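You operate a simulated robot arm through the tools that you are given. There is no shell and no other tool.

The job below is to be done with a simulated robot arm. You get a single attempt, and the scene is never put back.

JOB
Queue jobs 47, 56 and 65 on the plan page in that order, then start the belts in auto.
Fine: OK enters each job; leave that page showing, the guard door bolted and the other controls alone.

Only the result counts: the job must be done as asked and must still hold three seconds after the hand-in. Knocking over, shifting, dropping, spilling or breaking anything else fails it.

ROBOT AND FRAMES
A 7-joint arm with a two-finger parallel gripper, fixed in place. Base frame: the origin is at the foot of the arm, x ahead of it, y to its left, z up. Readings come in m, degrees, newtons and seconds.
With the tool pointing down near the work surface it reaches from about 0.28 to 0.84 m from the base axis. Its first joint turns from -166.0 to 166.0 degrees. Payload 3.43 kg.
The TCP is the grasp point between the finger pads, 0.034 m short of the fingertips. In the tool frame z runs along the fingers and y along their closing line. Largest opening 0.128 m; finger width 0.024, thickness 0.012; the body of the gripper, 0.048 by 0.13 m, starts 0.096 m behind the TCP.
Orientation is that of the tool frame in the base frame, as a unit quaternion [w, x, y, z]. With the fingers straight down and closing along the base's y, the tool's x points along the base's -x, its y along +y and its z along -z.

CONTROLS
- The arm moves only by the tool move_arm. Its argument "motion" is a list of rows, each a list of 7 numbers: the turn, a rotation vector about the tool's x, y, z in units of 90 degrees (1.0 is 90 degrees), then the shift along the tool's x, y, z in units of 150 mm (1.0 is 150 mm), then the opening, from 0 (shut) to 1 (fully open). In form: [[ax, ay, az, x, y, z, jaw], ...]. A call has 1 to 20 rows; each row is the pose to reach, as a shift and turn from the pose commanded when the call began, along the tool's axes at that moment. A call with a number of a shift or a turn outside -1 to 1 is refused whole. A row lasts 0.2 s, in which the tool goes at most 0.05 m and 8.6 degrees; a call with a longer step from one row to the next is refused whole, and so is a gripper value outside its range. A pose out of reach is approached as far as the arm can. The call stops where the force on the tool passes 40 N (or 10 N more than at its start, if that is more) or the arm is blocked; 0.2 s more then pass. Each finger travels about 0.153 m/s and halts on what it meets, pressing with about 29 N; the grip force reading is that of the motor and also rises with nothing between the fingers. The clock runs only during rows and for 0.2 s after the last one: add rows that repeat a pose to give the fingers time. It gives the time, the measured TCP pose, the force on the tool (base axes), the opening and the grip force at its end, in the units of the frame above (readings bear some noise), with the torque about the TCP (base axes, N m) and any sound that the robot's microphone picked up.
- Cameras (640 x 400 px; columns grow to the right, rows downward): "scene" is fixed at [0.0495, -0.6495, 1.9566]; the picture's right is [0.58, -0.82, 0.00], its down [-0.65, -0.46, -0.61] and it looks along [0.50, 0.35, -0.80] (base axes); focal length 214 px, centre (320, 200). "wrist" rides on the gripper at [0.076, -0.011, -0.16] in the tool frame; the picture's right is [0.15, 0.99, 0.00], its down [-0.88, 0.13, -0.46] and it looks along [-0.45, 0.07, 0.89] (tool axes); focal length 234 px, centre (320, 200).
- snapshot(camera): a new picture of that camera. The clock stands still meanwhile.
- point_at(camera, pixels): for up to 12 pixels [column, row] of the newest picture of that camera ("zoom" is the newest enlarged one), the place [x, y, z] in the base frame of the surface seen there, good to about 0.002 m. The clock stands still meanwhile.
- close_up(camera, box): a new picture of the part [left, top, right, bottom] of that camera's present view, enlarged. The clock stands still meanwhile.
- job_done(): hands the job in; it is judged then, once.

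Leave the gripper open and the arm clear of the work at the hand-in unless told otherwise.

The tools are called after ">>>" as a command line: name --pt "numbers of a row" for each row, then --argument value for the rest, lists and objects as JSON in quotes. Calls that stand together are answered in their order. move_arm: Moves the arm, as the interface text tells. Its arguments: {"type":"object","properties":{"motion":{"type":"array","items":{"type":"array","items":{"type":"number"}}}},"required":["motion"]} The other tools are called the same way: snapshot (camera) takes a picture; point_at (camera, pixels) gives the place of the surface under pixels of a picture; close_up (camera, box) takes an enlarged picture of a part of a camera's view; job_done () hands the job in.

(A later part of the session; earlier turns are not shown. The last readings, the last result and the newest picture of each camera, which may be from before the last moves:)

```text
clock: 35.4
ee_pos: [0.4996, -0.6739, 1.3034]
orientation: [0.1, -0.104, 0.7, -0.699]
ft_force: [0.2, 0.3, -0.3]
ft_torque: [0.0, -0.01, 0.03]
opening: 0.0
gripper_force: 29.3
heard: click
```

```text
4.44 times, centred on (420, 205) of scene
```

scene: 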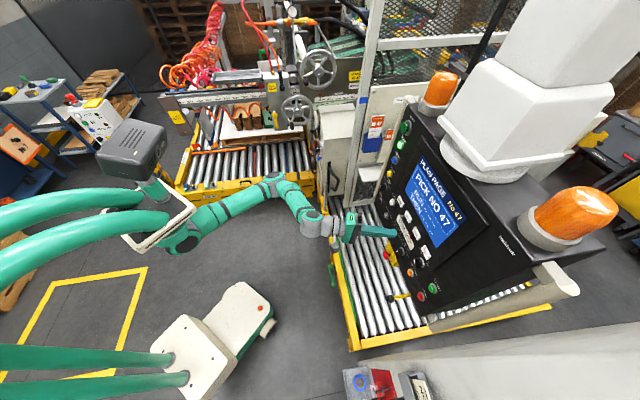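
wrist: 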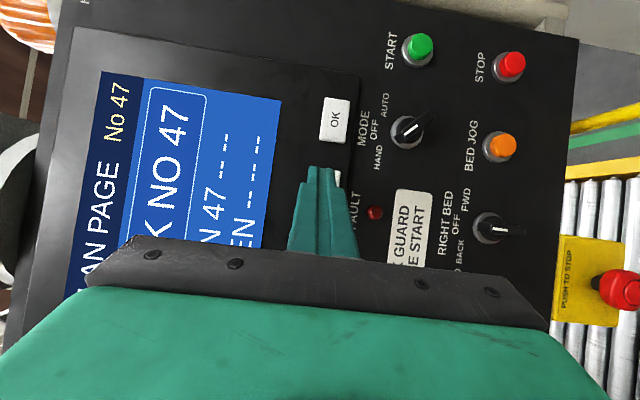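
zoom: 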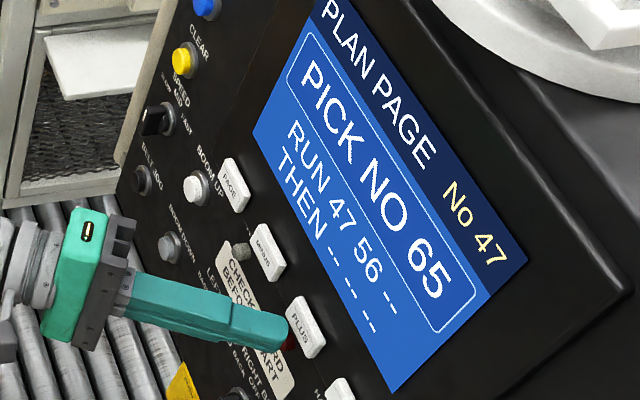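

PICK No 65. Now over to OK and press once.

>>> move_arm --pt "0 0 0 0.104 0 0.057 0" --pt "0 0 0 0.207 0 0.113 0" --pt "0 0 0 0.311 0 0.17 0" --pt "0 0 0 0.414 0 0.227 0" --pt "0 0 0 0.414 0 0.227 0" --pt "0 0 0 0.394 0 0.267 0" --pt "0 0 0 0.379 0 0.292 0" --pt "0 0 0 0.369 0 0.309 0" --pt "0 0 0 0.36 0 0.326 0" --pt "0 0 0 0.379 0 0.292 0" --pt "0 0 0 0.414 0 0.227 0" --pt "0 0 0 0.414 0 0.227 0"

>>> close_up --camera "scene" --box '[370, 160, 470, 250]'

>>> close_up --camera "wrist" --box '[320, 60, 540, 260]'

```text
clock: 38.0
ee_pos: [0.4509, -0.7249, 1.3046]
orientation: [0.098, -0.104, 0.701, -0.699]
ft_force: [0.7, -0.1, 0.5]
ft_torque: [0.0, 0.02, 0.0]
opening: 0.0
gripper_force: 28.8
heard: click
```

```text
4.44 times, centred on (420, 205) of scene
```

zoom: 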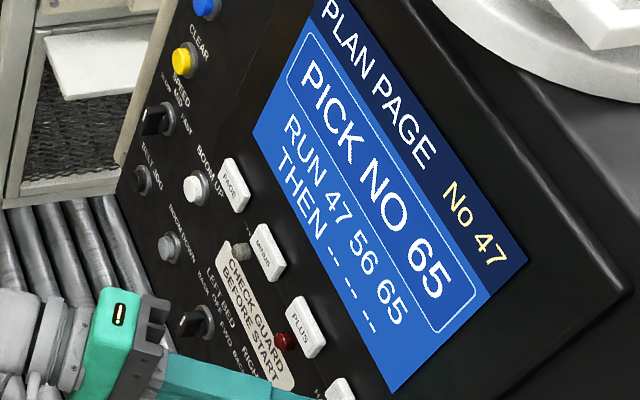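

```text
2.00 times, centred on (430, 160) of wrist
```

zoom: 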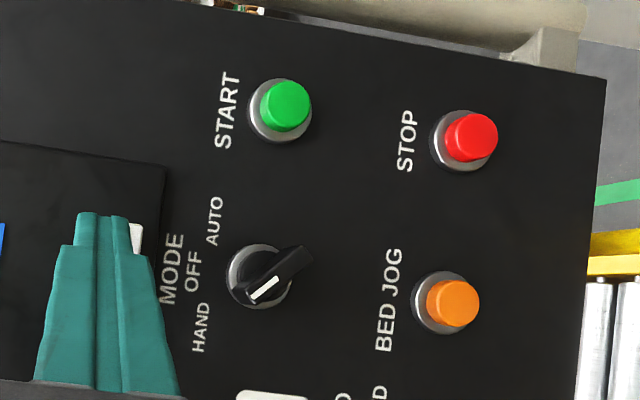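

The queue reads RUN 47 56 65. The mode knob's white mark points to HAND (upper left). I measure knob, START and ring in this enlargement.

>>> point_at --camera "zoom" --pixels '[[263, 288], [249, 299], [305, 253], [278, 270], [270, 262], [288, 280], [245, 270], [260, 245], [287, 105], [255, 85], [210, 220], [350, 200]]'

>>> close_up --camera "wrist" --box '[410, 160, 500, 220]'

```text
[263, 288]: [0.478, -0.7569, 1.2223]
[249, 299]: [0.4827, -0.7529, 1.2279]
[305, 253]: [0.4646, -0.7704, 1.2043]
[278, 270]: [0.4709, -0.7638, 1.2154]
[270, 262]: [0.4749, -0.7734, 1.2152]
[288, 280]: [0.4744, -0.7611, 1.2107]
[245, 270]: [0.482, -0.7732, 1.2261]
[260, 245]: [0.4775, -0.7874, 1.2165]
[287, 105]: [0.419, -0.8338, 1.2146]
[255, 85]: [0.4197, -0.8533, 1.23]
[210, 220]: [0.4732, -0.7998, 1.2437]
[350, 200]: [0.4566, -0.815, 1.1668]
```

```text
6.67 times, centred on (455, 190) of wrist
```

zoom: 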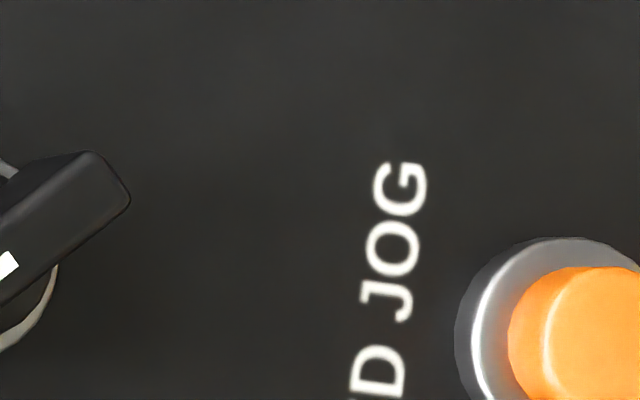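

Knob centre is at u≈0.204, z≈1.216, bar at 45° (HAND), front at d≈0.873. Before gripping I check how far I can square the tool here: yaw back left in place (12 mm clearance stays).

>>> move_arm --pt "0 -0.08 0 0 0 0 0" --pt "0 -0.16 0 0 0 0 0" --pt "0 -0.24 0 0 0 0 0" --pt "0 -0.3 0 0 0 0 0" --pt "0 -0.3 0 0 0 0 0"

```text
clock: 39.2
ee_pos: [0.4517, -0.7248, 1.3048]
orientation: [-0.12, 0.125, -0.696, 0.696]
ft_force: [0.9, -0.1, -0.3]
ft_torque: [-0.01, 0.02, 0.02]
opening: 0.0
gripper_force: 28.9
out of reach, approached as far as the arm can: row 1, 2, 3, 4, 5
```

The tool can only square up to about 25° yaw here. So I will turn the knob by pushing its lower end leftwards with the closed fingertips (clockwise turn). First: back off and move to the right and below the knob, at standoff.

>>> move_arm --pt "0 0.02 0 0.038 0 -0.08 0" --pt "0 0.04 0 0.076 0 -0.1625 0" --pt "0 0.04 0 0.12 0.14 -0.14 0" --pt "0 0.04 0 0.17 0.28 -0.12 0" --pt "0 0.04 0 0.21 0.42 -0.1 0" --pt "0 0.04 0 0.26 0.56 -0.08 0" --pt "0 0.04 0 0.305 0.705 -0.056 0" --pt "0 0.04 0 0.305 0.705 -0.056 0" --pt "0 0.04 0 0.305 0.705 -0.056 0"

>>> snapshot --camera "wrist"

>>> snapshot --camera "scene"

```text
clock: 41.2
ee_pos: [0.406, -0.7308, 1.1973]
orientation: [-0.098, 0.104, -0.7, 0.7]
ft_force: [0.5, -0.3, -1.0]
ft_torque: [-0.03, -0.01, -0.06]
opening: 0.0003
gripper_force: 28.8
```

```text
taken
```

wrist: 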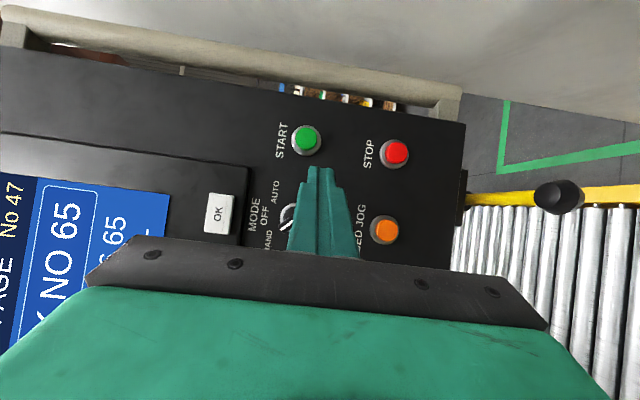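

```text
taken
```

scene: 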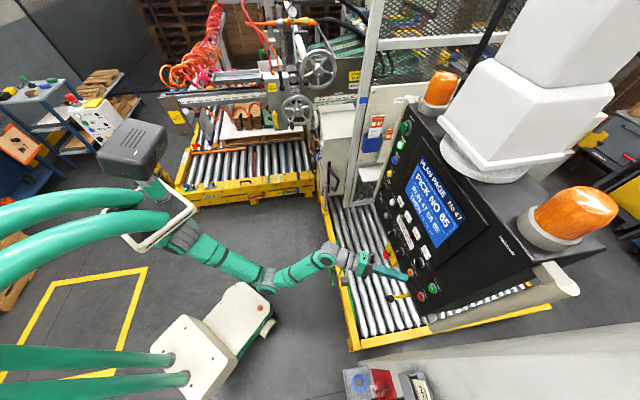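

The elbow has now swung to the lower right side, which should free the wrist. I square the tool to the panel (yaw −28.6°), tip still ~3.5 cm in front.

>>> move_arm --pt "0 -0.08 0 0 0 0 0" --pt "0 -0.16 0 0 0 0 0" --pt "0 -0.24 0 0 0 0 0" --pt "0 -0.318 0 0 0 0 0" --pt "0 -0.318 0 0 0 0 0"

>>> close_up --camera "scene" --box '[150, 180, 450, 360]'

```text
clock: 42.4
ee_pos: [0.4043, -0.7331, 1.1967]
orientation: [-0.097, 0.103, -0.699, 0.701]
ft_force: [-0.5, 0.4, 0.4]
ft_torque: [0.02, 0.01, -0.05]
opening: 0.0
gripper_force: 29.2
out of reach, approached as far as the arm can: row 1, 2, 3, 4, 5
```

```text
2.13 times, centred on (300, 270) of scene
```

zoom: 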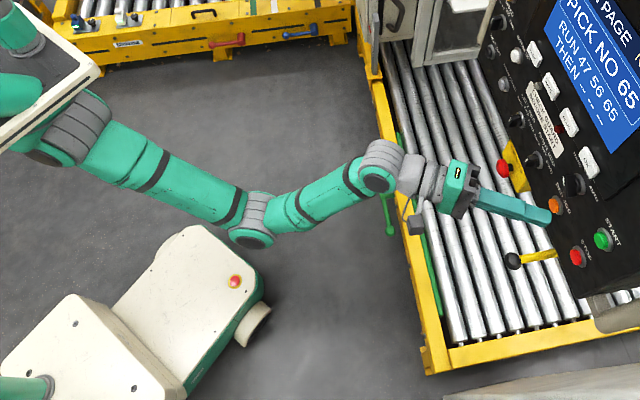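

I measure the elbow and wrist again.

>>> point_at --camera "zoom" --pixels '[[60, 130], [150, 170], [220, 200], [250, 235], [262, 210], [290, 210], [330, 190], [375, 180], [380, 150], [408, 175], [430, 190], [460, 180]]'

```text
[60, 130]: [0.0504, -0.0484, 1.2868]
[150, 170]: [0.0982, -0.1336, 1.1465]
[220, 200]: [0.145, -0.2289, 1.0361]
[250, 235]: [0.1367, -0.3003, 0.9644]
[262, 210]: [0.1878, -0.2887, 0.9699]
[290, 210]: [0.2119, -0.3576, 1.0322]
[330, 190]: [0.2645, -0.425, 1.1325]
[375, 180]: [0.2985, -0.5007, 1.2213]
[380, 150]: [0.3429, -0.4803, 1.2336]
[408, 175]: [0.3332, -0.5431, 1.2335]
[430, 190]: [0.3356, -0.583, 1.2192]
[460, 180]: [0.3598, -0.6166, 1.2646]
```

The elbow is now low, so pitching the tool upward relieves the wrist. I pitch up 12° and then yaw square to the panel.

>>> move_arm --pt "0.067 0 0 0 0 0 0" --pt "0.133 0 0 0 0 0 0" --pt "0.133 -0.08 0.0084 0 0 0 0" --pt "0.132 -0.16 0.0168 0 0 0 0" --pt "0.131 -0.24 0.025 0 0 0 0" --pt "0.1305 -0.3165 0.0333 0 0 0 0" --pt "0.1305 -0.3165 0.0333 0 0 0 0"

```text
clock: 44.0
ee_pos: [0.4027, -0.7336, 1.1977]
orientation: [-0.294, 0.244, -0.582, 0.718]
ft_force: [0.2, 0.6, 0.0]
ft_torque: [0.01, -0.02, -0.01]
opening: 0.0001
gripper_force: 29.0
out of reach, approached as far as the arm can: row 3, 4
```

Now the tool is square in yaw with 11.7° upward pitch. I move in a bit beside the knob (free panel area between knob and START) and reduce the pitch to about 6°, checking reach.

>>> move_arm --pt "0 0 0 0.04 0.02 0.1 0" --pt "-0.02 0 0 0.08 0.04 0.2 0" --pt "-0.04 0 0 0.107 0.056 0.271 0" --pt "-0.065 0 0 0.107 0.056 0.271 0" --pt "-0.065 0 0 0.107 0.056 0.271 0"

>>> snapshot --camera "wrist"

>>> close_up --camera "scene" --box '[340, 180, 460, 310]'

```text
clock: 45.2
ee_pos: [0.4227, -0.7737, 1.193]
orientation: [-0.286, 0.252, -0.6, 0.703]
ft_force: [1.1, -0.1, 0.4]
ft_torque: [-0.01, 0.0, -0.03]
opening: 0.0
gripper_force: 28.8
out of reach, approached as far as the arm can: row 3, 4, 5
```

```text
taken
```

wrist: 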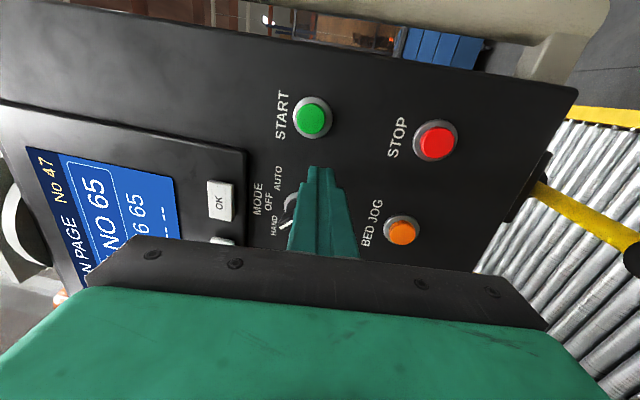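

```text
3.08 times, centred on (400, 245) of scene
```

zoom: 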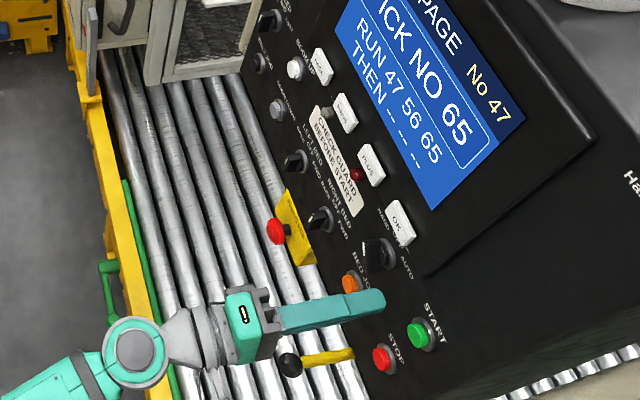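

Pitch 8.8° is reachable here. Plan: use the gripper as a loose wrench on the knob. I back off, centre on the knob (u 0.204, z 1.210), roll +45° to straddle the bar, and open the fingers to about 32 mm.

>>> move_arm --pt "0.01 0 0 0 -0.016 -0.1 0" --pt "0.02 0 0 0 -0.032 -0.2 0" --pt "0.032 0 0 0 -0.047 -0.303 0" --pt "0.032 0 0 -0.1 -0.085 -0.297 0.05" --pt "0.032 0 0 -0.2 -0.123 -0.291 0.1" --pt "0.032 0 0 -0.297 -0.161 -0.285 0.15" --pt "0.0315 -0.002 0.083 -0.297 -0.161 -0.285 0.2" --pt "0.0315 -0.004 0.167 -0.297 -0.161 -0.285 0.25" --pt "0.031 -0.006 0.25 -0.297 -0.161 -0.285 0.25" --pt "0.031 -0.008 0.333 -0.297 -0.161 -0.285 0.25" --pt "0.031 -0.0105 0.417 -0.297 -0.161 -0.285 0.25" --pt "0.0306 -0.0127 0.5 -0.297 -0.161 -0.285 0.25" --pt "0.0306 -0.0127 0.5 -0.297 -0.161 -0.285 0.25"

>>> snapshot --camera "wrist"

>>> close_up --camera "scene" --box '[340, 180, 460, 310]'

```text
clock: 48.0
ee_pos: [0.46, -0.6909, 1.1291]
orientation: [-0.465, 0.053, -0.616, 0.633]
ft_force: [-0.7, -0.5, -0.7]
ft_torque: [0.02, 0.01, -0.02]
opening: 0.032
gripper_force: 0.0
out of reach, approached as far as the arm can: row 1, 2, 4, 5, 6, 7, 8, 9, 10, 11, 12, 13
```

```text
taken
```

wrist: 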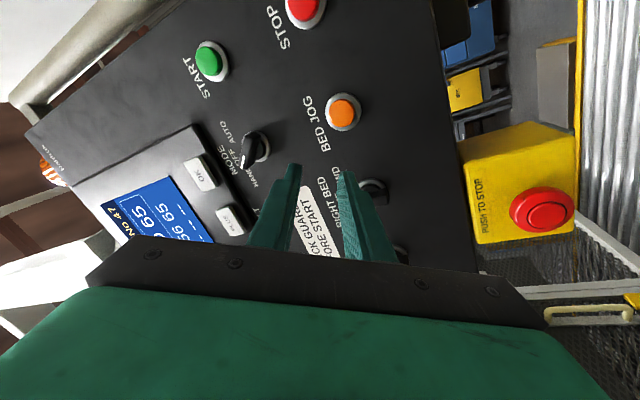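

```text
3.08 times, centred on (400, 245) of scene
```

zoom: 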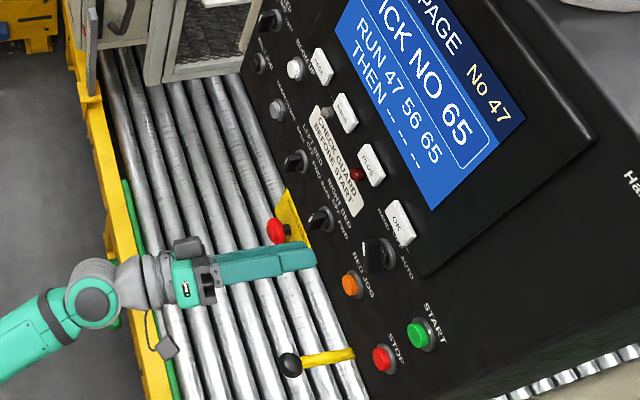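

The arm slid low (z 1.129) at its limit; nothing was touched (tip ~26 mm off the panel). In this elbow-low posture more upward pitch helps. I pitch to 20°, set the roll at 45°, and then move up-right in front of the knob at standoff.

>>> move_arm --pt "0.0105 -0.0252 0.0543 0 0 0 0.25" --pt "0.021 -0.0504 0.1085 0 0 0 0.25" --pt "0.0316 -0.0756 0.1628 0 0 0 0.25" --pt "0.0316 -0.0756 0.1628 0.003 -0.12 0.02 0.25" --pt "0.0316 -0.0756 0.1628 0.007 -0.24 0.045 0.25" --pt "0.0316 -0.0756 0.1628 0.01 -0.36 0.067 0.25" --pt "0.0316 -0.0756 0.1628 0.014 -0.489 0.09 0.25" --pt "0.0316 -0.0756 0.1628 0.014 -0.489 0.09 0.25"

>>> snapshot --camera "wrist"

>>> close_up --camera "scene" --box '[340, 180, 460, 310]'

```text
clock: 49.8
ee_pos: [0.4769, -0.6916, 1.1534]
orientation: [-0.562, -0.013, -0.553, 0.614]
ft_force: [0.8, -0.5, -0.8]
ft_torque: [0.01, -0.01, 0.01]
opening: 0.0318
gripper_force: 0.1
out of reach, approached as far as the arm can: row 1, 2, 3, 4, 5, 6, 7, 8
```

```text
taken
```

wrist: 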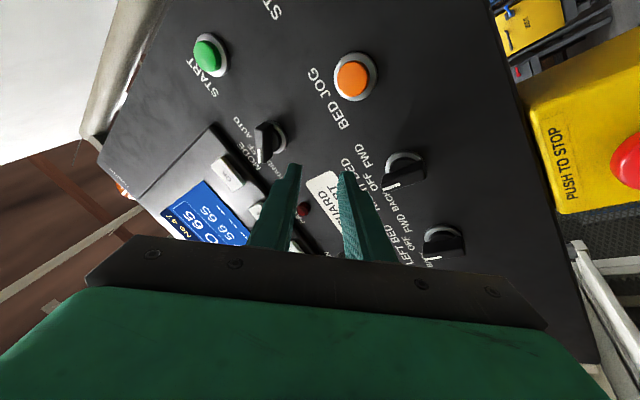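

```text
3.08 times, centred on (400, 245) of scene
```

zoom: 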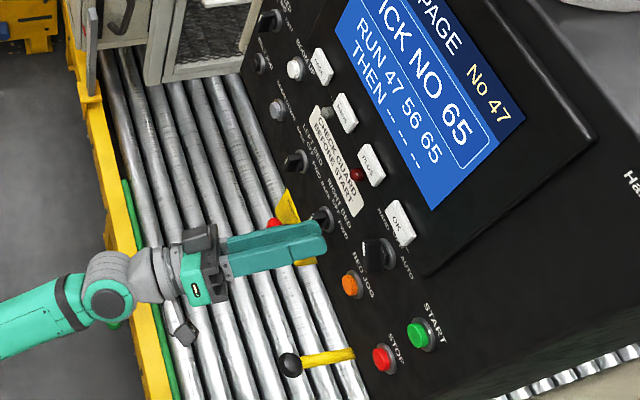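

I check the whole arm posture.

>>> close_up --camera "scene" --box '[120, 170, 420, 360]'

```text
2.11 times, centred on (270, 265) of scene
```

zoom: 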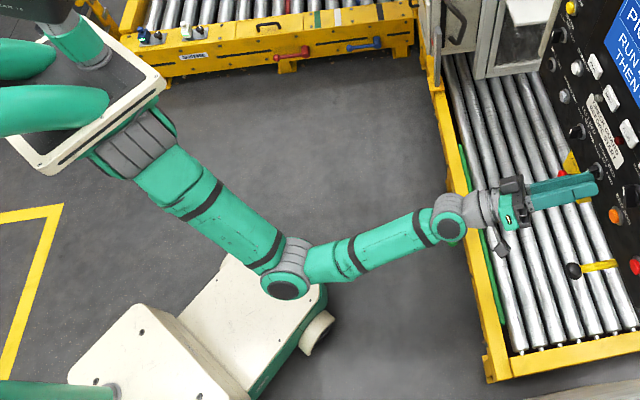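

>>> point_at --camera "zoom" --pixels '[[140, 140], [190, 200], [240, 235], [285, 288], [295, 255], [330, 262], [390, 238], [440, 225], [455, 228], [450, 200], [485, 208], [515, 210]]'

```text
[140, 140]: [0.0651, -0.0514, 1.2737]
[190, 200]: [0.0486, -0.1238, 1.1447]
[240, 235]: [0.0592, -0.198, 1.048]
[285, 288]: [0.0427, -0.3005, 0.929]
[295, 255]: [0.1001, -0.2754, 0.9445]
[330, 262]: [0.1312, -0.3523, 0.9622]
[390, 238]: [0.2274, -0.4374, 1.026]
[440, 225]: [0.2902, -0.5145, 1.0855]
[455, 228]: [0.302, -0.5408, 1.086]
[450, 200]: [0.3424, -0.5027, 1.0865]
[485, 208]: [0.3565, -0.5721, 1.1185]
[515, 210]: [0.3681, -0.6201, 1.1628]
```

The hand and forearm are now nearly in line (a wrist singularity). First I back straight off the panel by 5 cm and close the fingers.

>>> move_arm --pt "0 0 0 -0.018 -0.027 -0.077 0.2" --pt "0 0 0 -0.036 -0.054 -0.153 0.1" --pt "0 0 0 -0.055 -0.081 -0.23 0" --pt "0 0 0 -0.073 -0.108 -0.306 0" --pt "0 0 0 -0.073 -0.108 -0.306 0"

```text
clock: 51.0
ee_pos: [0.4467, -0.6569, 1.1497]
orientation: [-0.56, -0.016, -0.551, 0.618]
ft_force: [-0.5, 0.1, 0.1]
ft_torque: [0.0, 0.0, -0.03]
opening: 0.0002
gripper_force: 29.3
out of reach, approached as far as the arm can: row 4, 5
```

Backed off 4.6 cm. Now I roll back −45° and move right 10 cm and up 4 cm, still at standoff.

>>> move_arm --pt "0 0 -0.083 0.053 -0.104 0.024 0" --pt "0 0 -0.167 0.107 -0.208 0.048 0" --pt "0 0 -0.25 0.16 -0.312 0.072 0" --pt "0 0 -0.333 0.213 -0.417 0.097 0" --pt "0 0 -0.417 0.267 -0.52 0.121 0" --pt "0 0 -0.5 0.32 -0.625 0.145 0" --pt "0 0 -0.5 0.32 -0.625 0.145 0"

>>> close_up --camera "scene" --box '[120, 170, 440, 360]'

```text
clock: 52.6
ee_pos: [0.3767, -0.7281, 1.1909]
orientation: [-0.283, 0.2, -0.516, 0.783]
ft_force: [0.3, 0.1, -0.2]
ft_torque: [0.02, 0.02, 0.0]
opening: 0.0
gripper_force: 28.8
```

```text
2.00 times, centred on (280, 265) of scene
```

zoom: 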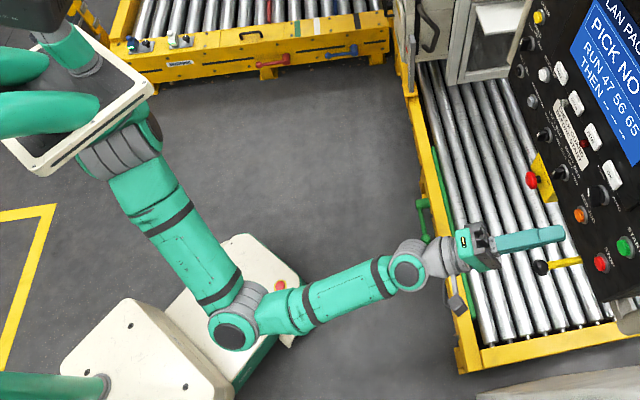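

In reach again, with the elbow now on the right. I try squaring the tool: pitch down 18° and yaw 3.7° left.

>>> move_arm --pt "-0.07 -0.014 0 0 0 0 0" --pt "-0.14 -0.028 0 0 0 0 0" --pt "-0.2 -0.041 0 0 0 0 0" --pt "-0.25 -0.041 0 0 0 0 0" --pt "-0.25 -0.041 0 0 0 0 0"

```text
clock: 53.8
ee_pos: [0.378, -0.7275, 1.1843]
orientation: [-0.268, 0.256, -0.605, 0.705]
ft_force: [0.2, 0.3, 0.1]
ft_torque: [-0.02, -0.02, -0.02]
opening: 0.0
gripper_force: 28.8
out of reach, approached as far as the arm can: row 3, 4, 5
```

Pitch 8°, yaw about 1°: nearly square. Now I move in front of the knob (left 4.4 cm, up 2 cm, in 1.8 cm) without roll.

>>> move_arm --pt "0 0 0 0 0 0.066 0" --pt "0 0 0 0 0 0.132 0" --pt "0 0 0 -0.073 -0.03 0.132 0" --pt "0 0 0 -0.147 -0.06 0.132 0" --pt "0 0 0 -0.22 -0.09 0.132 0" --pt "0 0 0 -0.293 -0.122 0.132 0" --pt "0 0 0 -0.293 -0.122 0.132 0"

```text
clock: 55.4
ee_pos: [0.4217, -0.7084, 1.2005]
orientation: [-0.268, 0.255, -0.6, 0.709]
ft_force: [-0.6, -0.4, -0.3]
ft_torque: [-0.02, 0.0, 0.01]
opening: 0.0
gripper_force: 29.1
out of reach, approached as far as the arm can: row 6, 7
```

In front of the knob now (u 0.203, z 1.2005, 8.6° pitch). I roll +45° and open the fingers to ~32 mm, with 2.7° more pitch for margin.

>>> move_arm --pt "0.03 0 0 0 0 0 0.05" --pt "0.03 -0.002 0.083 0 0 0 0.1" --pt "0.03 -0.004 0.167 0 0 0 0.15" --pt "0.03 -0.006 0.25 0 0 0 0.2" --pt "0.03 -0.008 0.333 0 0 0 0.25" --pt "0.03 -0.0105 0.417 0 0 0 0.25" --pt "0.03 -0.0125 0.5 0 0 0 0.25" --pt "0.03 -0.0125 0.5 0 0 0 0.25"

>>> snapshot --camera "wrist"

>>> close_up --camera "scene" --box '[340, 180, 460, 310]'

```text
clock: 57.2
ee_pos: [0.4552, -0.6922, 1.135]
orientation: [-0.473, 0.043, -0.61, 0.634]
ft_force: [0.0, -0.5, -0.2]
ft_torque: [0.0, -0.03, 0.0]
opening: 0.0319
gripper_force: 0.0
out of reach, approached as far as the arm can: row 3, 4, 5, 6, 7, 8
```

```text
taken
```

wrist: 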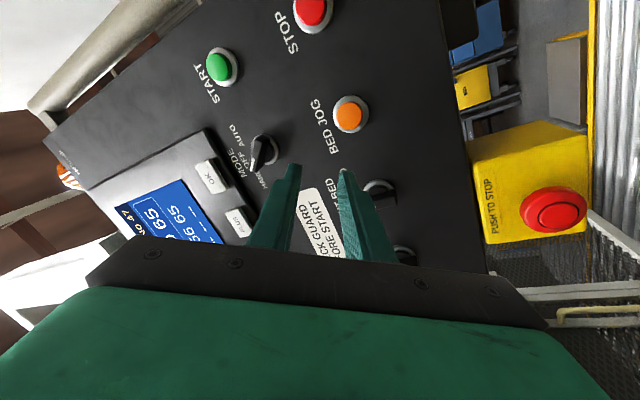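

```text
3.08 times, centred on (400, 245) of scene
```

zoom: 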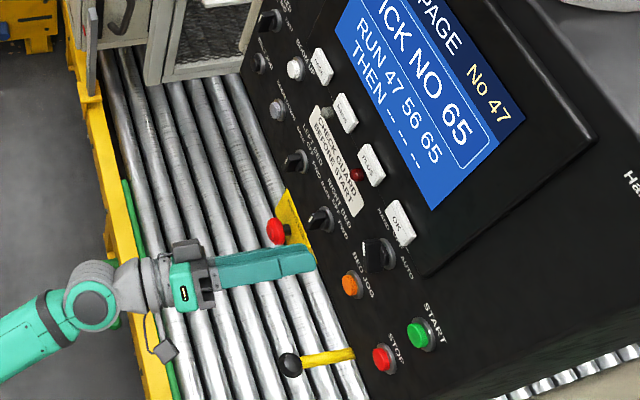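

The +45° roll hits the last joint's limit, and the arm gave way sideways (still clear of everything). The bar can equally be straddled at −135° roll. I roll back −90° now while returning to the front of the knob.

>>> move_arm --pt "0 0 -0.09 0 0 -0.06 0.25" --pt "0 0 -0.18 0 0 -0.12 0.25" --pt "0 0 -0.27 0 0 -0.12 0.25" --pt "0 0 -0.36 -0.01 -0.13 -0.08 0.25" --pt "0 0 -0.45 -0.02 -0.26 -0.04 0.25" --pt "0 0 -0.54 -0.03 -0.39 0.01 0.25" --pt "0 0 -0.63 -0.038 -0.514 0.058 0.25" --pt "0 0 -0.72 -0.038 -0.514 0.058 0.25" --pt "0 0 -0.81 -0.038 -0.514 0.058 0.25" --pt "0 0 -0.9 -0.038 -0.514 0.058 0.25" --pt "0 0 -0.99 -0.038 -0.514 0.058 0.25" --pt "0 0 -1 -0.038 -0.514 0.058 0.25"

```text
clock: 59.8
ee_pos: [0.4199, -0.708, 1.2024]
orientation: [0.117, 0.462, -0.401, 0.783]
ft_force: [0.6, 0.7, 0.1]
ft_torque: [-0.02, -0.01, -0.03]
opening: 0.0321
gripper_force: 0.0
```

Back in front of the knob with no reach trouble. I finish the roll to −135° and set pitch to about 10°.

>>> move_arm --pt "0.0049 -0.0062 -0.085 0 0 0 0.25" --pt "0.0098 -0.0124 -0.17 0 0 0 0.25" --pt "0.0147 -0.0186 -0.255 0 0 0 0.25" --pt "0.0196 -0.0248 -0.34 0 0 0 0.25" --pt "0.0245 -0.031 -0.425 0 0 0 0.25" --pt "0.0294 -0.0372 -0.51 0 0 0 0.25" --pt "0.0343 -0.0434 -0.595 0 0 0 0.25" --pt "0.0392 -0.0496 -0.68 0 0 0 0.25" --pt "0.0441 -0.0558 -0.765 0 0 0 0.25" --pt "0.049 -0.062 -0.8504 0 0 0 0.25" --pt "0.049 -0.062 -0.8504 0 0 0 0.25"

>>> snapshot --camera "wrist"

>>> close_up --camera "scene" --box '[340, 180, 460, 310]'

```text
clock: 62.2
ee_pos: [0.4205, -0.7075, 1.2022]
orientation: [0.541, 0.649, -0.005, 0.535]
ft_force: [-0.4, -0.3, 0.1]
ft_torque: [0.0, -0.02, -0.02]
opening: 0.0321
gripper_force: 0.0
```

```text
taken
```

wrist: 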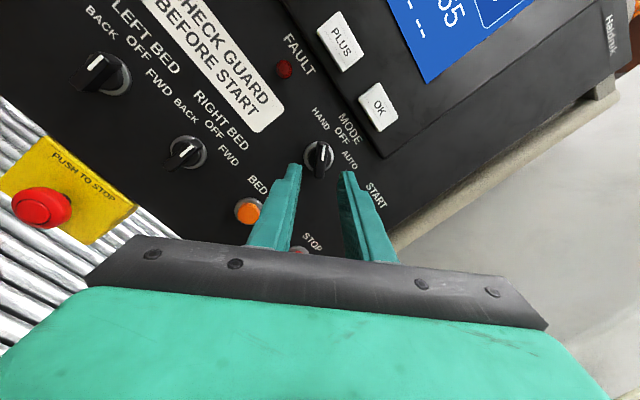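

```text
3.08 times, centred on (400, 245) of scene
```

zoom: 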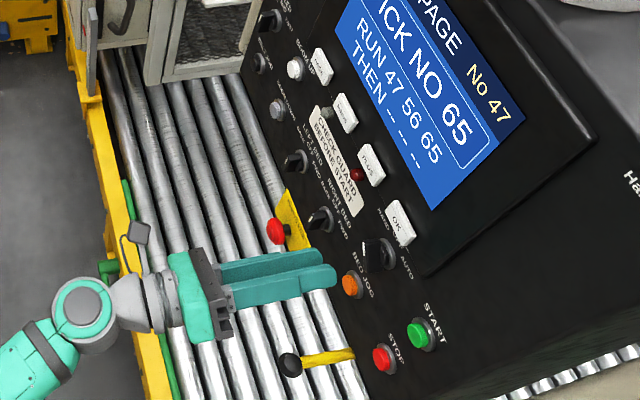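

The knob's bar sits right between the open fingers in the wrist view (at (320,158)). I push straight in along the tool axis by 54 mm, with small steps, watching the force.

>>> move_arm --pt "0 0 0 0 0 0.08 0.25" --pt "0 0 0 0 0 0.16 0.25" --pt "0 0 0 0 0 0.22 0.25" --pt "0 0 0 0 0 0.27 0.25" --pt "0 0 0 0 0 0.32 0.25" --pt "0 0 0 0 0 0.36 0.25" --pt "0 0 0 0 0 0.36 0.25"

>>> snapshot --camera "wrist"

>>> close_up --camera "scene" --box '[380, 220, 450, 290]'

```text
clock: 63.8
ee_pos: [0.4592, -0.7457, 1.2107]
orientation: [0.541, 0.649, -0.005, 0.535]
ft_force: [-0.4, -0.5, 0.4]
ft_torque: [0.0, -0.02, -0.01]
opening: 0.0321
gripper_force: 0.1
```

```text
taken
```

wrist: 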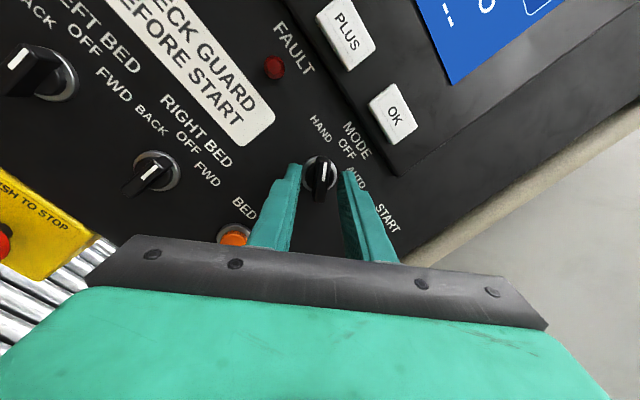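

```text
5.71 times, centred on (415, 255) of scene
```

zoom: 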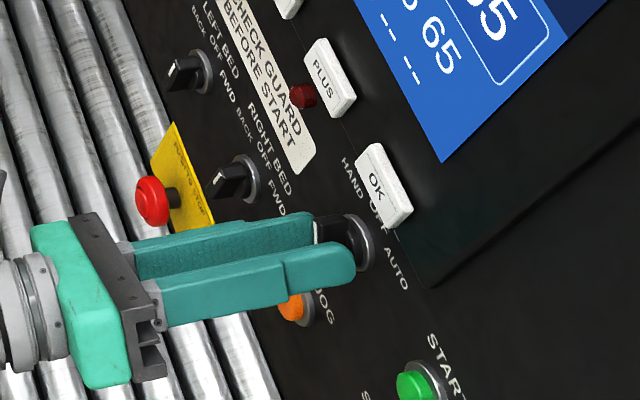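

Fingers straddle the bar, no contact force. I close loosely to 18 mm and roll +45° (clockwise) toward OFF.

>>> move_arm --pt "0 0 0 0 0 0 0.14" --pt "0 0 0 0 0 0 0.14" --pt "0 0 0.07 0 0 0 0.14" --pt "0 0 0.14 0 0 0 0.14" --pt "0 0 0.21 0 0 0 0.14" --pt "0 0 0.28 0 0 0 0.14" --pt "0 0 0.35 0 0 0 0.14" --pt "0 0 0.42 0 0 0 0.14" --pt "0 0 0.5 0 0 0 0.14"

>>> close_up --camera "wrist" --box '[240, 100, 400, 230]'

>>> close_up --camera "scene" --box '[380, 220, 450, 290]'

```text
clock: 65.8
ee_pos: [0.459, -0.7457, 1.2107]
orientation: [0.293, 0.597, -0.253, 0.703]
ft_force: [-0.3, 0.3, 0.2]
ft_torque: [-0.01, 0.01, -0.01]
opening: 0.0178
gripper_force: 0.1
```

```text
3.08 times, centred on (320, 165) of wrist
```

zoom: 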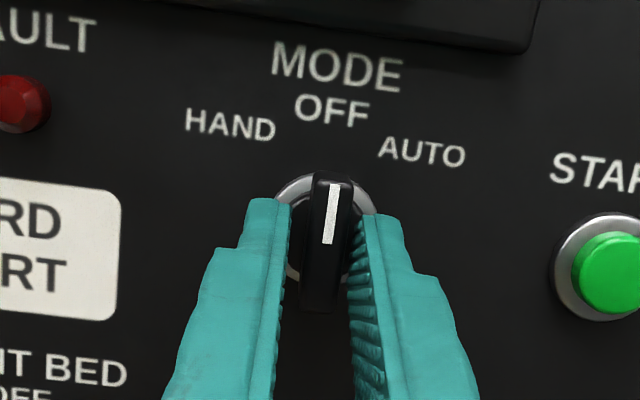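

```text
5.71 times, centred on (415, 255) of scene
```

zoom: 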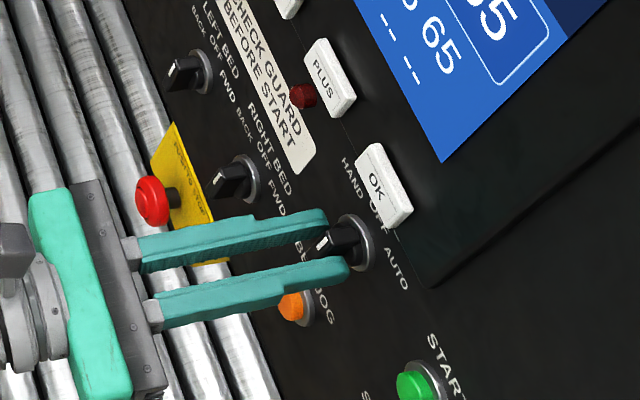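

The knob is now at OFF. I continue another 45° plus a few degrees toward AUTO.

>>> move_arm --pt "0 0 0.07 0 0 0 0.14" --pt "0 0 0.14 0 0 0 0.14" --pt "0 0 0.21 0 0 0 0.14" --pt "0 0 0.28 0 0 0 0.14" --pt "0 0 0.35 0 0 0 0.14" --pt "0 0 0.42 0 0 0 0.14" --pt "0 0 0.5 0 0 0 0.14" --pt "0 0 0.53 0 0 0 0.14"

>>> close_up --camera "wrist" --box '[240, 80, 400, 230]'

>>> close_up --camera "scene" --box '[380, 190, 460, 290]'

```text
clock: 67.6
ee_pos: [0.458, -0.7459, 1.2105]
orientation: [-0.015, 0.444, -0.474, 0.761]
ft_force: [-0.4, 0.1, 0.4]
ft_torque: [-0.03, 0.07, 0.02]
opening: 0.018
gripper_force: 0.0
```

```text
2.67 times, centred on (320, 155) of wrist
```

zoom: 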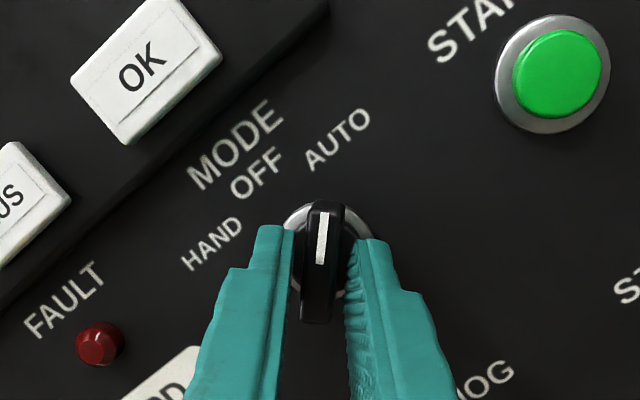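

```text
4.00 times, centred on (420, 240) of scene
```

zoom: 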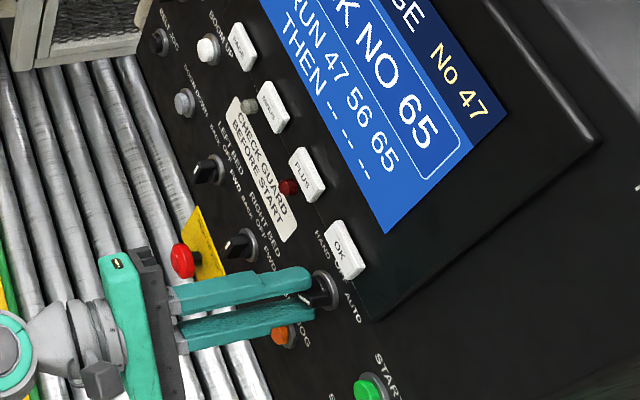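

The mark points nearly at AUTO. I push a further 6° gently to make sure it is fully at the AUTO stop.

>>> move_arm --pt "0 0 0.03 0 0 0 0.14" --pt "0 0 0.06 0 0 0 0.14" --pt "0 0 0.07 0 0 0 0.14" --pt "0 0 0.07 0 0 0 0.14"

>>> close_up --camera "wrist" --box '[240, 80, 400, 230]'

```text
clock: 68.6
ee_pos: [0.4595, -0.7469, 1.2108]
orientation: [-0.057, 0.417, -0.497, 0.759]
ft_force: [-0.5, -0.5, -0.3]
ft_torque: [0.01, 0.0, 0.01]
opening: 0.0179
gripper_force: 0.1
```

```text
2.67 times, centred on (320, 155) of wrist
```

zoom: 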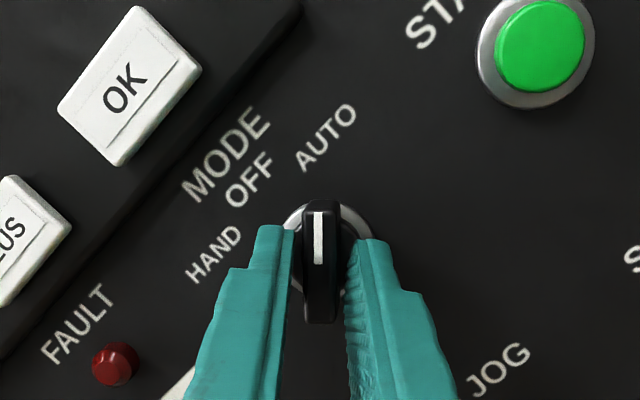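

The mark now lines up with the AUTO label. I open the fingers and back straight out.

>>> move_arm --pt "0 0 -0.02 0 0 0 0.25" --pt "0 0 -0.02 0 0 0 0.25" --pt "0 0 -0.02 0 0 -0.08 0.25" --pt "0 0 -0.02 0 0 -0.16 0.25" --pt "0 0 -0.02 0 0 -0.24 0.25" --pt "0 0 -0.02 0 0 -0.33 0.2" --pt "0 0 -0.02 0 0 -0.36 0.1" --pt "0 0 -0.02 0 0 -0.36 0"

>>> close_up --camera "wrist" --box '[220, 60, 420, 210]'

>>> close_up --camera "scene" --box '[370, 150, 470, 310]'

```text
clock: 70.4
ee_pos: [0.42, -0.7077, 1.2021]
orientation: [-0.045, 0.425, -0.49, 0.76]
ft_force: [-0.2, -0.2, 0.5]
ft_torque: [0.03, 0.01, -0.01]
opening: 0.0
gripper_force: 28.8
```

```text
2.67 times, centred on (320, 135) of wrist
```

zoom: 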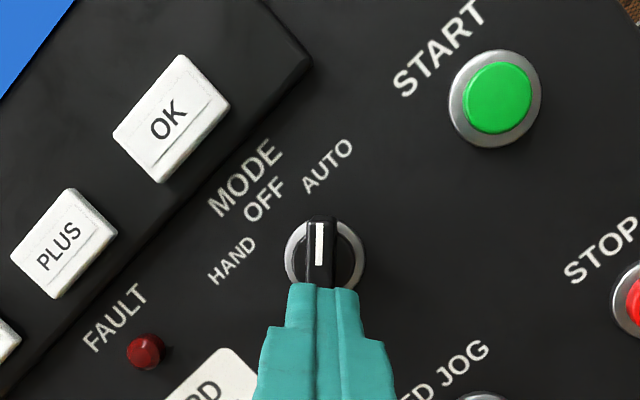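

```text
2.50 times, centred on (420, 230) of scene
```

zoom: 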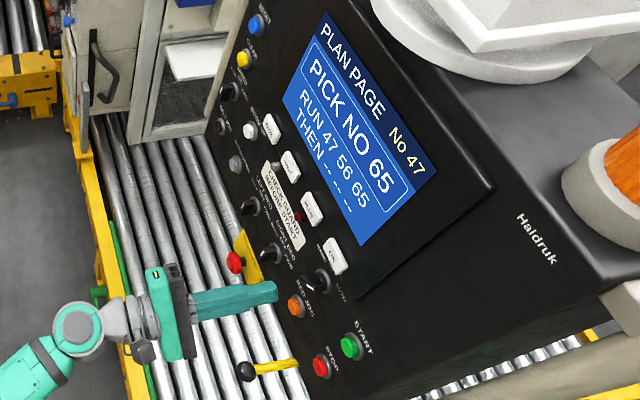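

MODE is at AUTO. Now I measure the START button (zoomed view of the wrist, green face) to press it.

>>> close_up --camera "wrist" --box '[220, 60, 420, 210]'

>>> point_at --camera "zoom" --pixels '[[498, 97], [475, 97], [525, 97], [498, 72], [498, 122], [318, 245], [455, 110], [538, 100]]'

```text
2.67 times, centred on (320, 135) of wrist
```

zoom: 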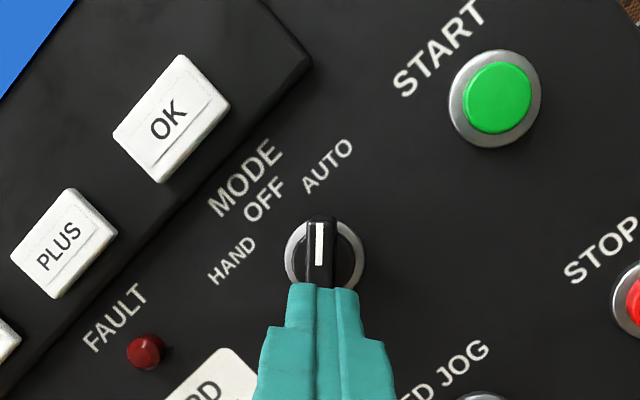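

```text
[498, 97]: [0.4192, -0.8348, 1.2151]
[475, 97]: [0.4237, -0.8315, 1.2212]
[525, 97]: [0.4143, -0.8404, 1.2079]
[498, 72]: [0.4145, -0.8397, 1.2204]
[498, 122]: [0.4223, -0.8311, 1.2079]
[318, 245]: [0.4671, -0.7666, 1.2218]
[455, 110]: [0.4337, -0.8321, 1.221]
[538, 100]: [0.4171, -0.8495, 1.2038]
```

START's centre is at u 0.294, z 1.215, face at d≈0.887. I move right 9 cm at standoff and come in to about 2 cm before it.

>>> move_arm --pt "0 0 0 0.117 0.093 0.002 0" --pt "0 0 0 0.234 0.187 0.003 0" --pt "0 0 0 0.351 0.28 0.005 0" --pt "0 0 0 0.468 0.373 0.006 0" --pt "0 0 0 0.468 0.373 0.08 0" --pt "0 0 0 0.468 0.373 0.15 0" --pt "0 0 0 0.468 0.373 0.226 0" --pt "0 0 0 0.468 0.373 0.226 0"

>>> snapshot --camera "wrist"

>>> close_up --camera "scene" --box '[380, 230, 460, 310]'

```text
clock: 72.2
ee_pos: [0.3807, -0.795, 1.2054]
orientation: [-0.044, 0.425, -0.491, 0.759]
ft_force: [0.3, -0.9, 0.3]
ft_torque: [0.0, 0.01, -0.01]
opening: 0.0001
gripper_force: 29.3
```

```text
taken
```

wrist: 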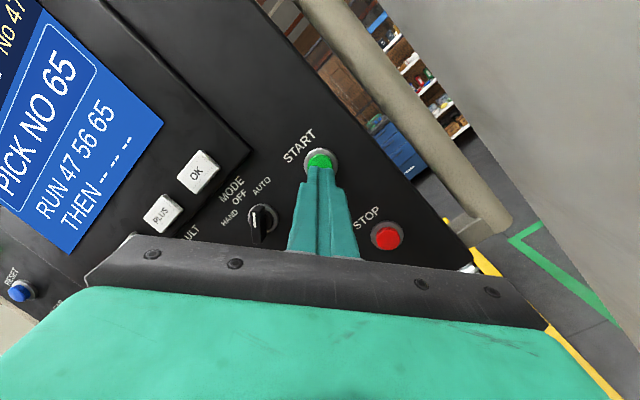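

```text
5.00 times, centred on (420, 270) of scene
```

zoom: 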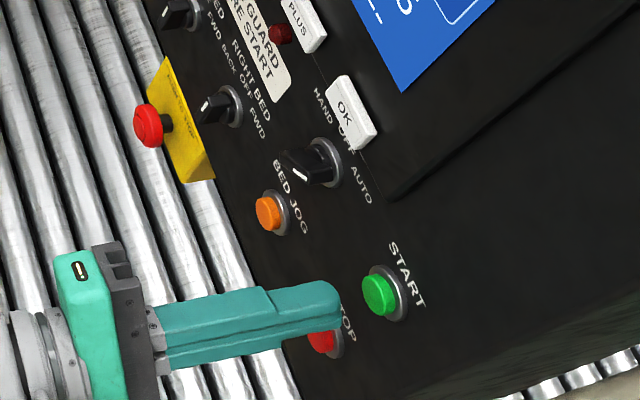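

The fingertip is lined up with START (green at (320,160)). I press it: 27 mm forward in slowing steps, then back out.

>>> move_arm --pt "0 0 0 0 0 0.07 0" --pt "0 0 0 0 0 0.12 0" --pt "0 0 0 0 0 0.15 0" --pt "0 0 0 0 0 0.17 0" --pt "0 0 0 0 0 0.18 0" --pt "0 0 0 0 0 0.18 0" --pt "0 0 0 0 0 0.13 0" --pt "0 0 0 0 0 0.06 0" --pt "0 0 0 0 0 0 0"

>>> close_up --camera "scene" --box '[370, 110, 470, 310]'

>>> snapshot --camera "scene"

```text
clock: 74.2
ee_pos: [0.3791, -0.7941, 1.2063]
orientation: [-0.043, 0.425, -0.49, 0.76]
ft_force: [-0.3, -0.9, 0.2]
ft_torque: [0.03, 0.02, 0.02]
opening: 0.0
gripper_force: 28.8
heard: click
```

```text
2.00 times, centred on (420, 210) of scene
```

zoom: 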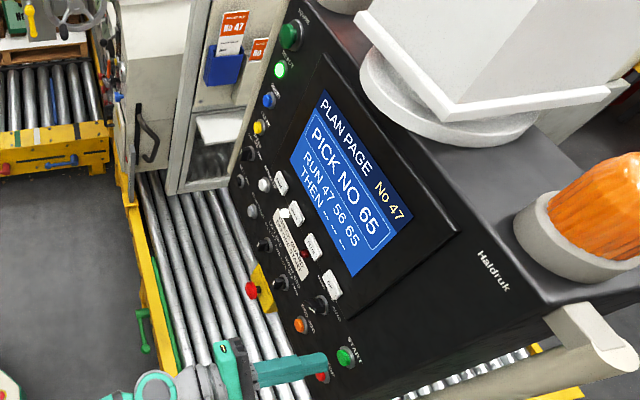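

```text
taken
```

scene: 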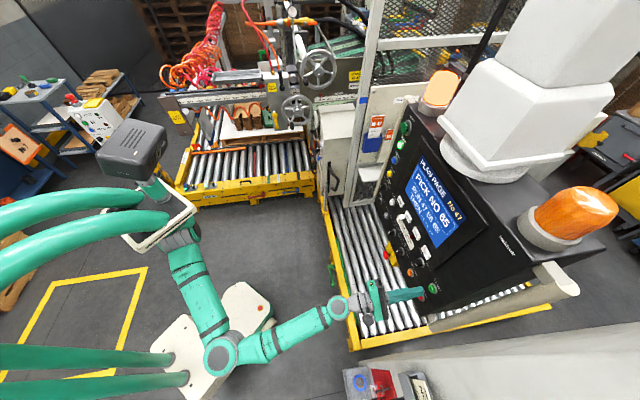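

A click, and the left beacon lights up. I check the RUN and FAULT lamps and the screen up close.

>>> close_up --camera "scene" --box '[390, 190, 450, 240]'

>>> close_up --camera "scene" --box '[410, 60, 470, 120]'

>>> close_up --camera "scene" --box '[400, 150, 480, 250]'

>>> close_up --camera "scene" --box '[300, 90, 400, 220]'

```text
8.00 times, centred on (420, 215) of scene
```

zoom: 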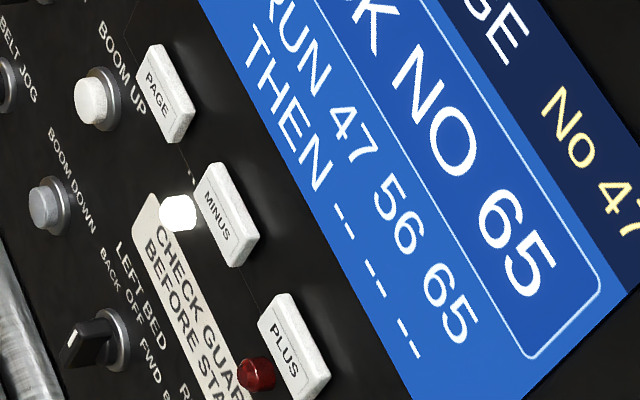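

```text
6.67 times, centred on (440, 90) of scene
```

zoom: 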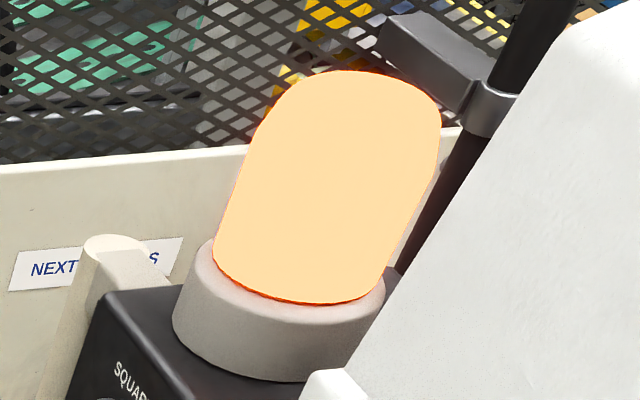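

```text
4.00 times, centred on (440, 200) of scene
```

zoom: 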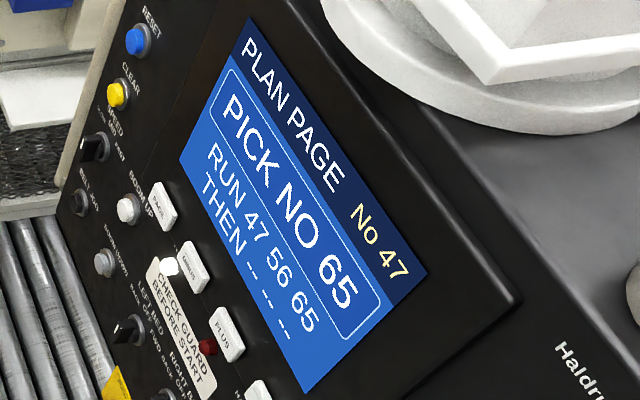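

```text
3.08 times, centred on (350, 155) of scene
```

zoom: 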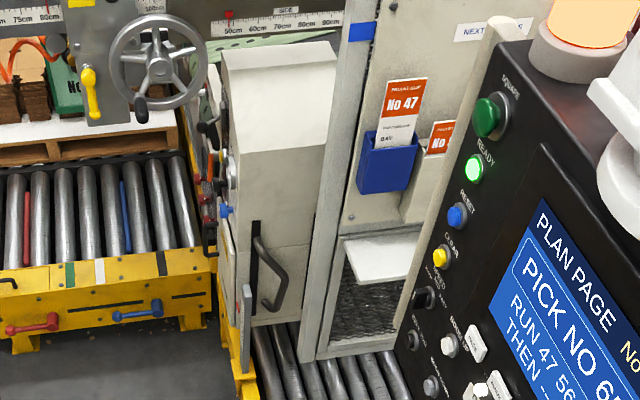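

RUN is lit, the queue shows RUN 47 56 65 on PLAN PAGE, and FAULT is off. I back the arm straight off (pitching up a little for reach) and open the gripper.

>>> move_arm --pt "0 0 0 0 0 -0.1 0" --pt "0 0 0 0 0 -0.2 0" --pt "0 0 0 0 0 -0.3 0" --pt "0 0 0 0 0 -0.4 0" --pt "0 0 0 0 0 -0.5 0.2" --pt "0 0 0 0 0 -0.6 0.4" --pt "0 0 0 0 0 -0.6 0.7" --pt "0 0 0 0 0 -0.6 1" --pt "0 0 0 0 0 -0.6 1" --pt "0 0 0 0 0 -0.6 1" --pt "0 0 0 0 0 -0.6 1"

>>> snapshot --camera "scene"

>>> snapshot --camera "wrist"

```text
clock: 76.6
ee_pos: [0.3189, -0.7316, 1.1907]
orientation: [-0.044, 0.425, -0.491, 0.759]
ft_force: [0.5, 0.9, 0.6]
ft_torque: [0.01, 0.03, 0.0]
opening: 0.1279
gripper_force: 0.1
```

```text
taken
```

scene: 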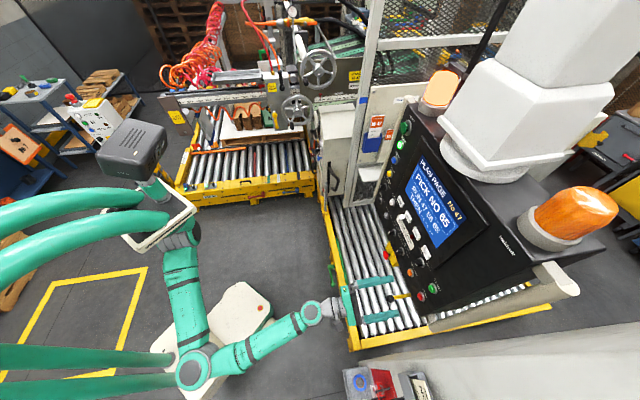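

```text
taken
```

wrist: 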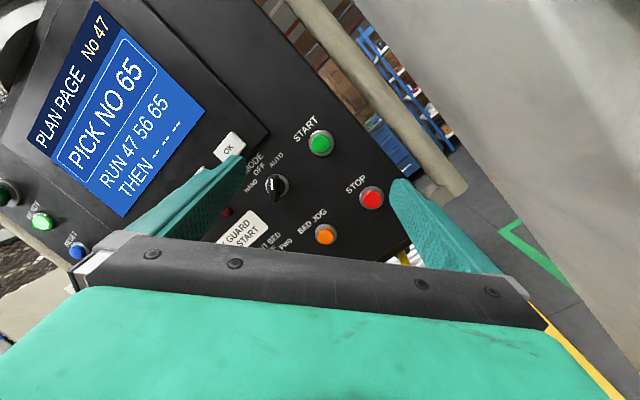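

The arm is clear with the gripper open. A last check of the other controls on the panel.

>>> close_up --camera "scene" --box '[370, 150, 450, 250]'

>>> close_up --camera "scene" --box '[370, 225, 460, 310]'

```text
4.00 times, centred on (410, 200) of scene
```

zoom: 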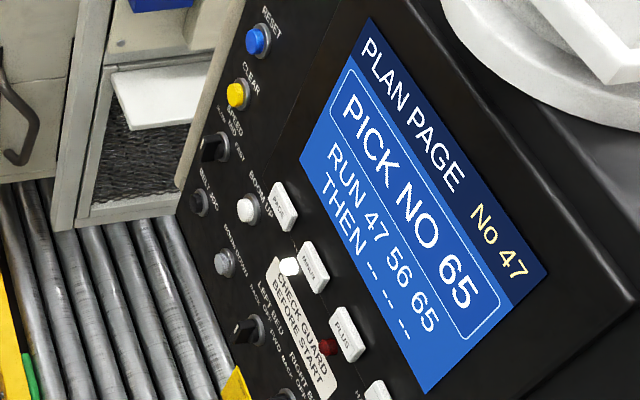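

```text
4.71 times, centred on (415, 268) of scene
```

zoom: 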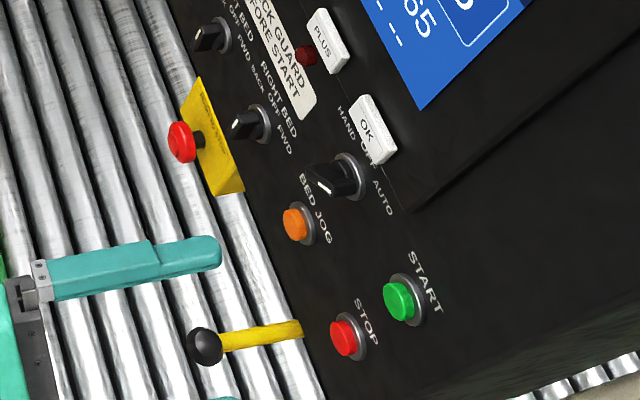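

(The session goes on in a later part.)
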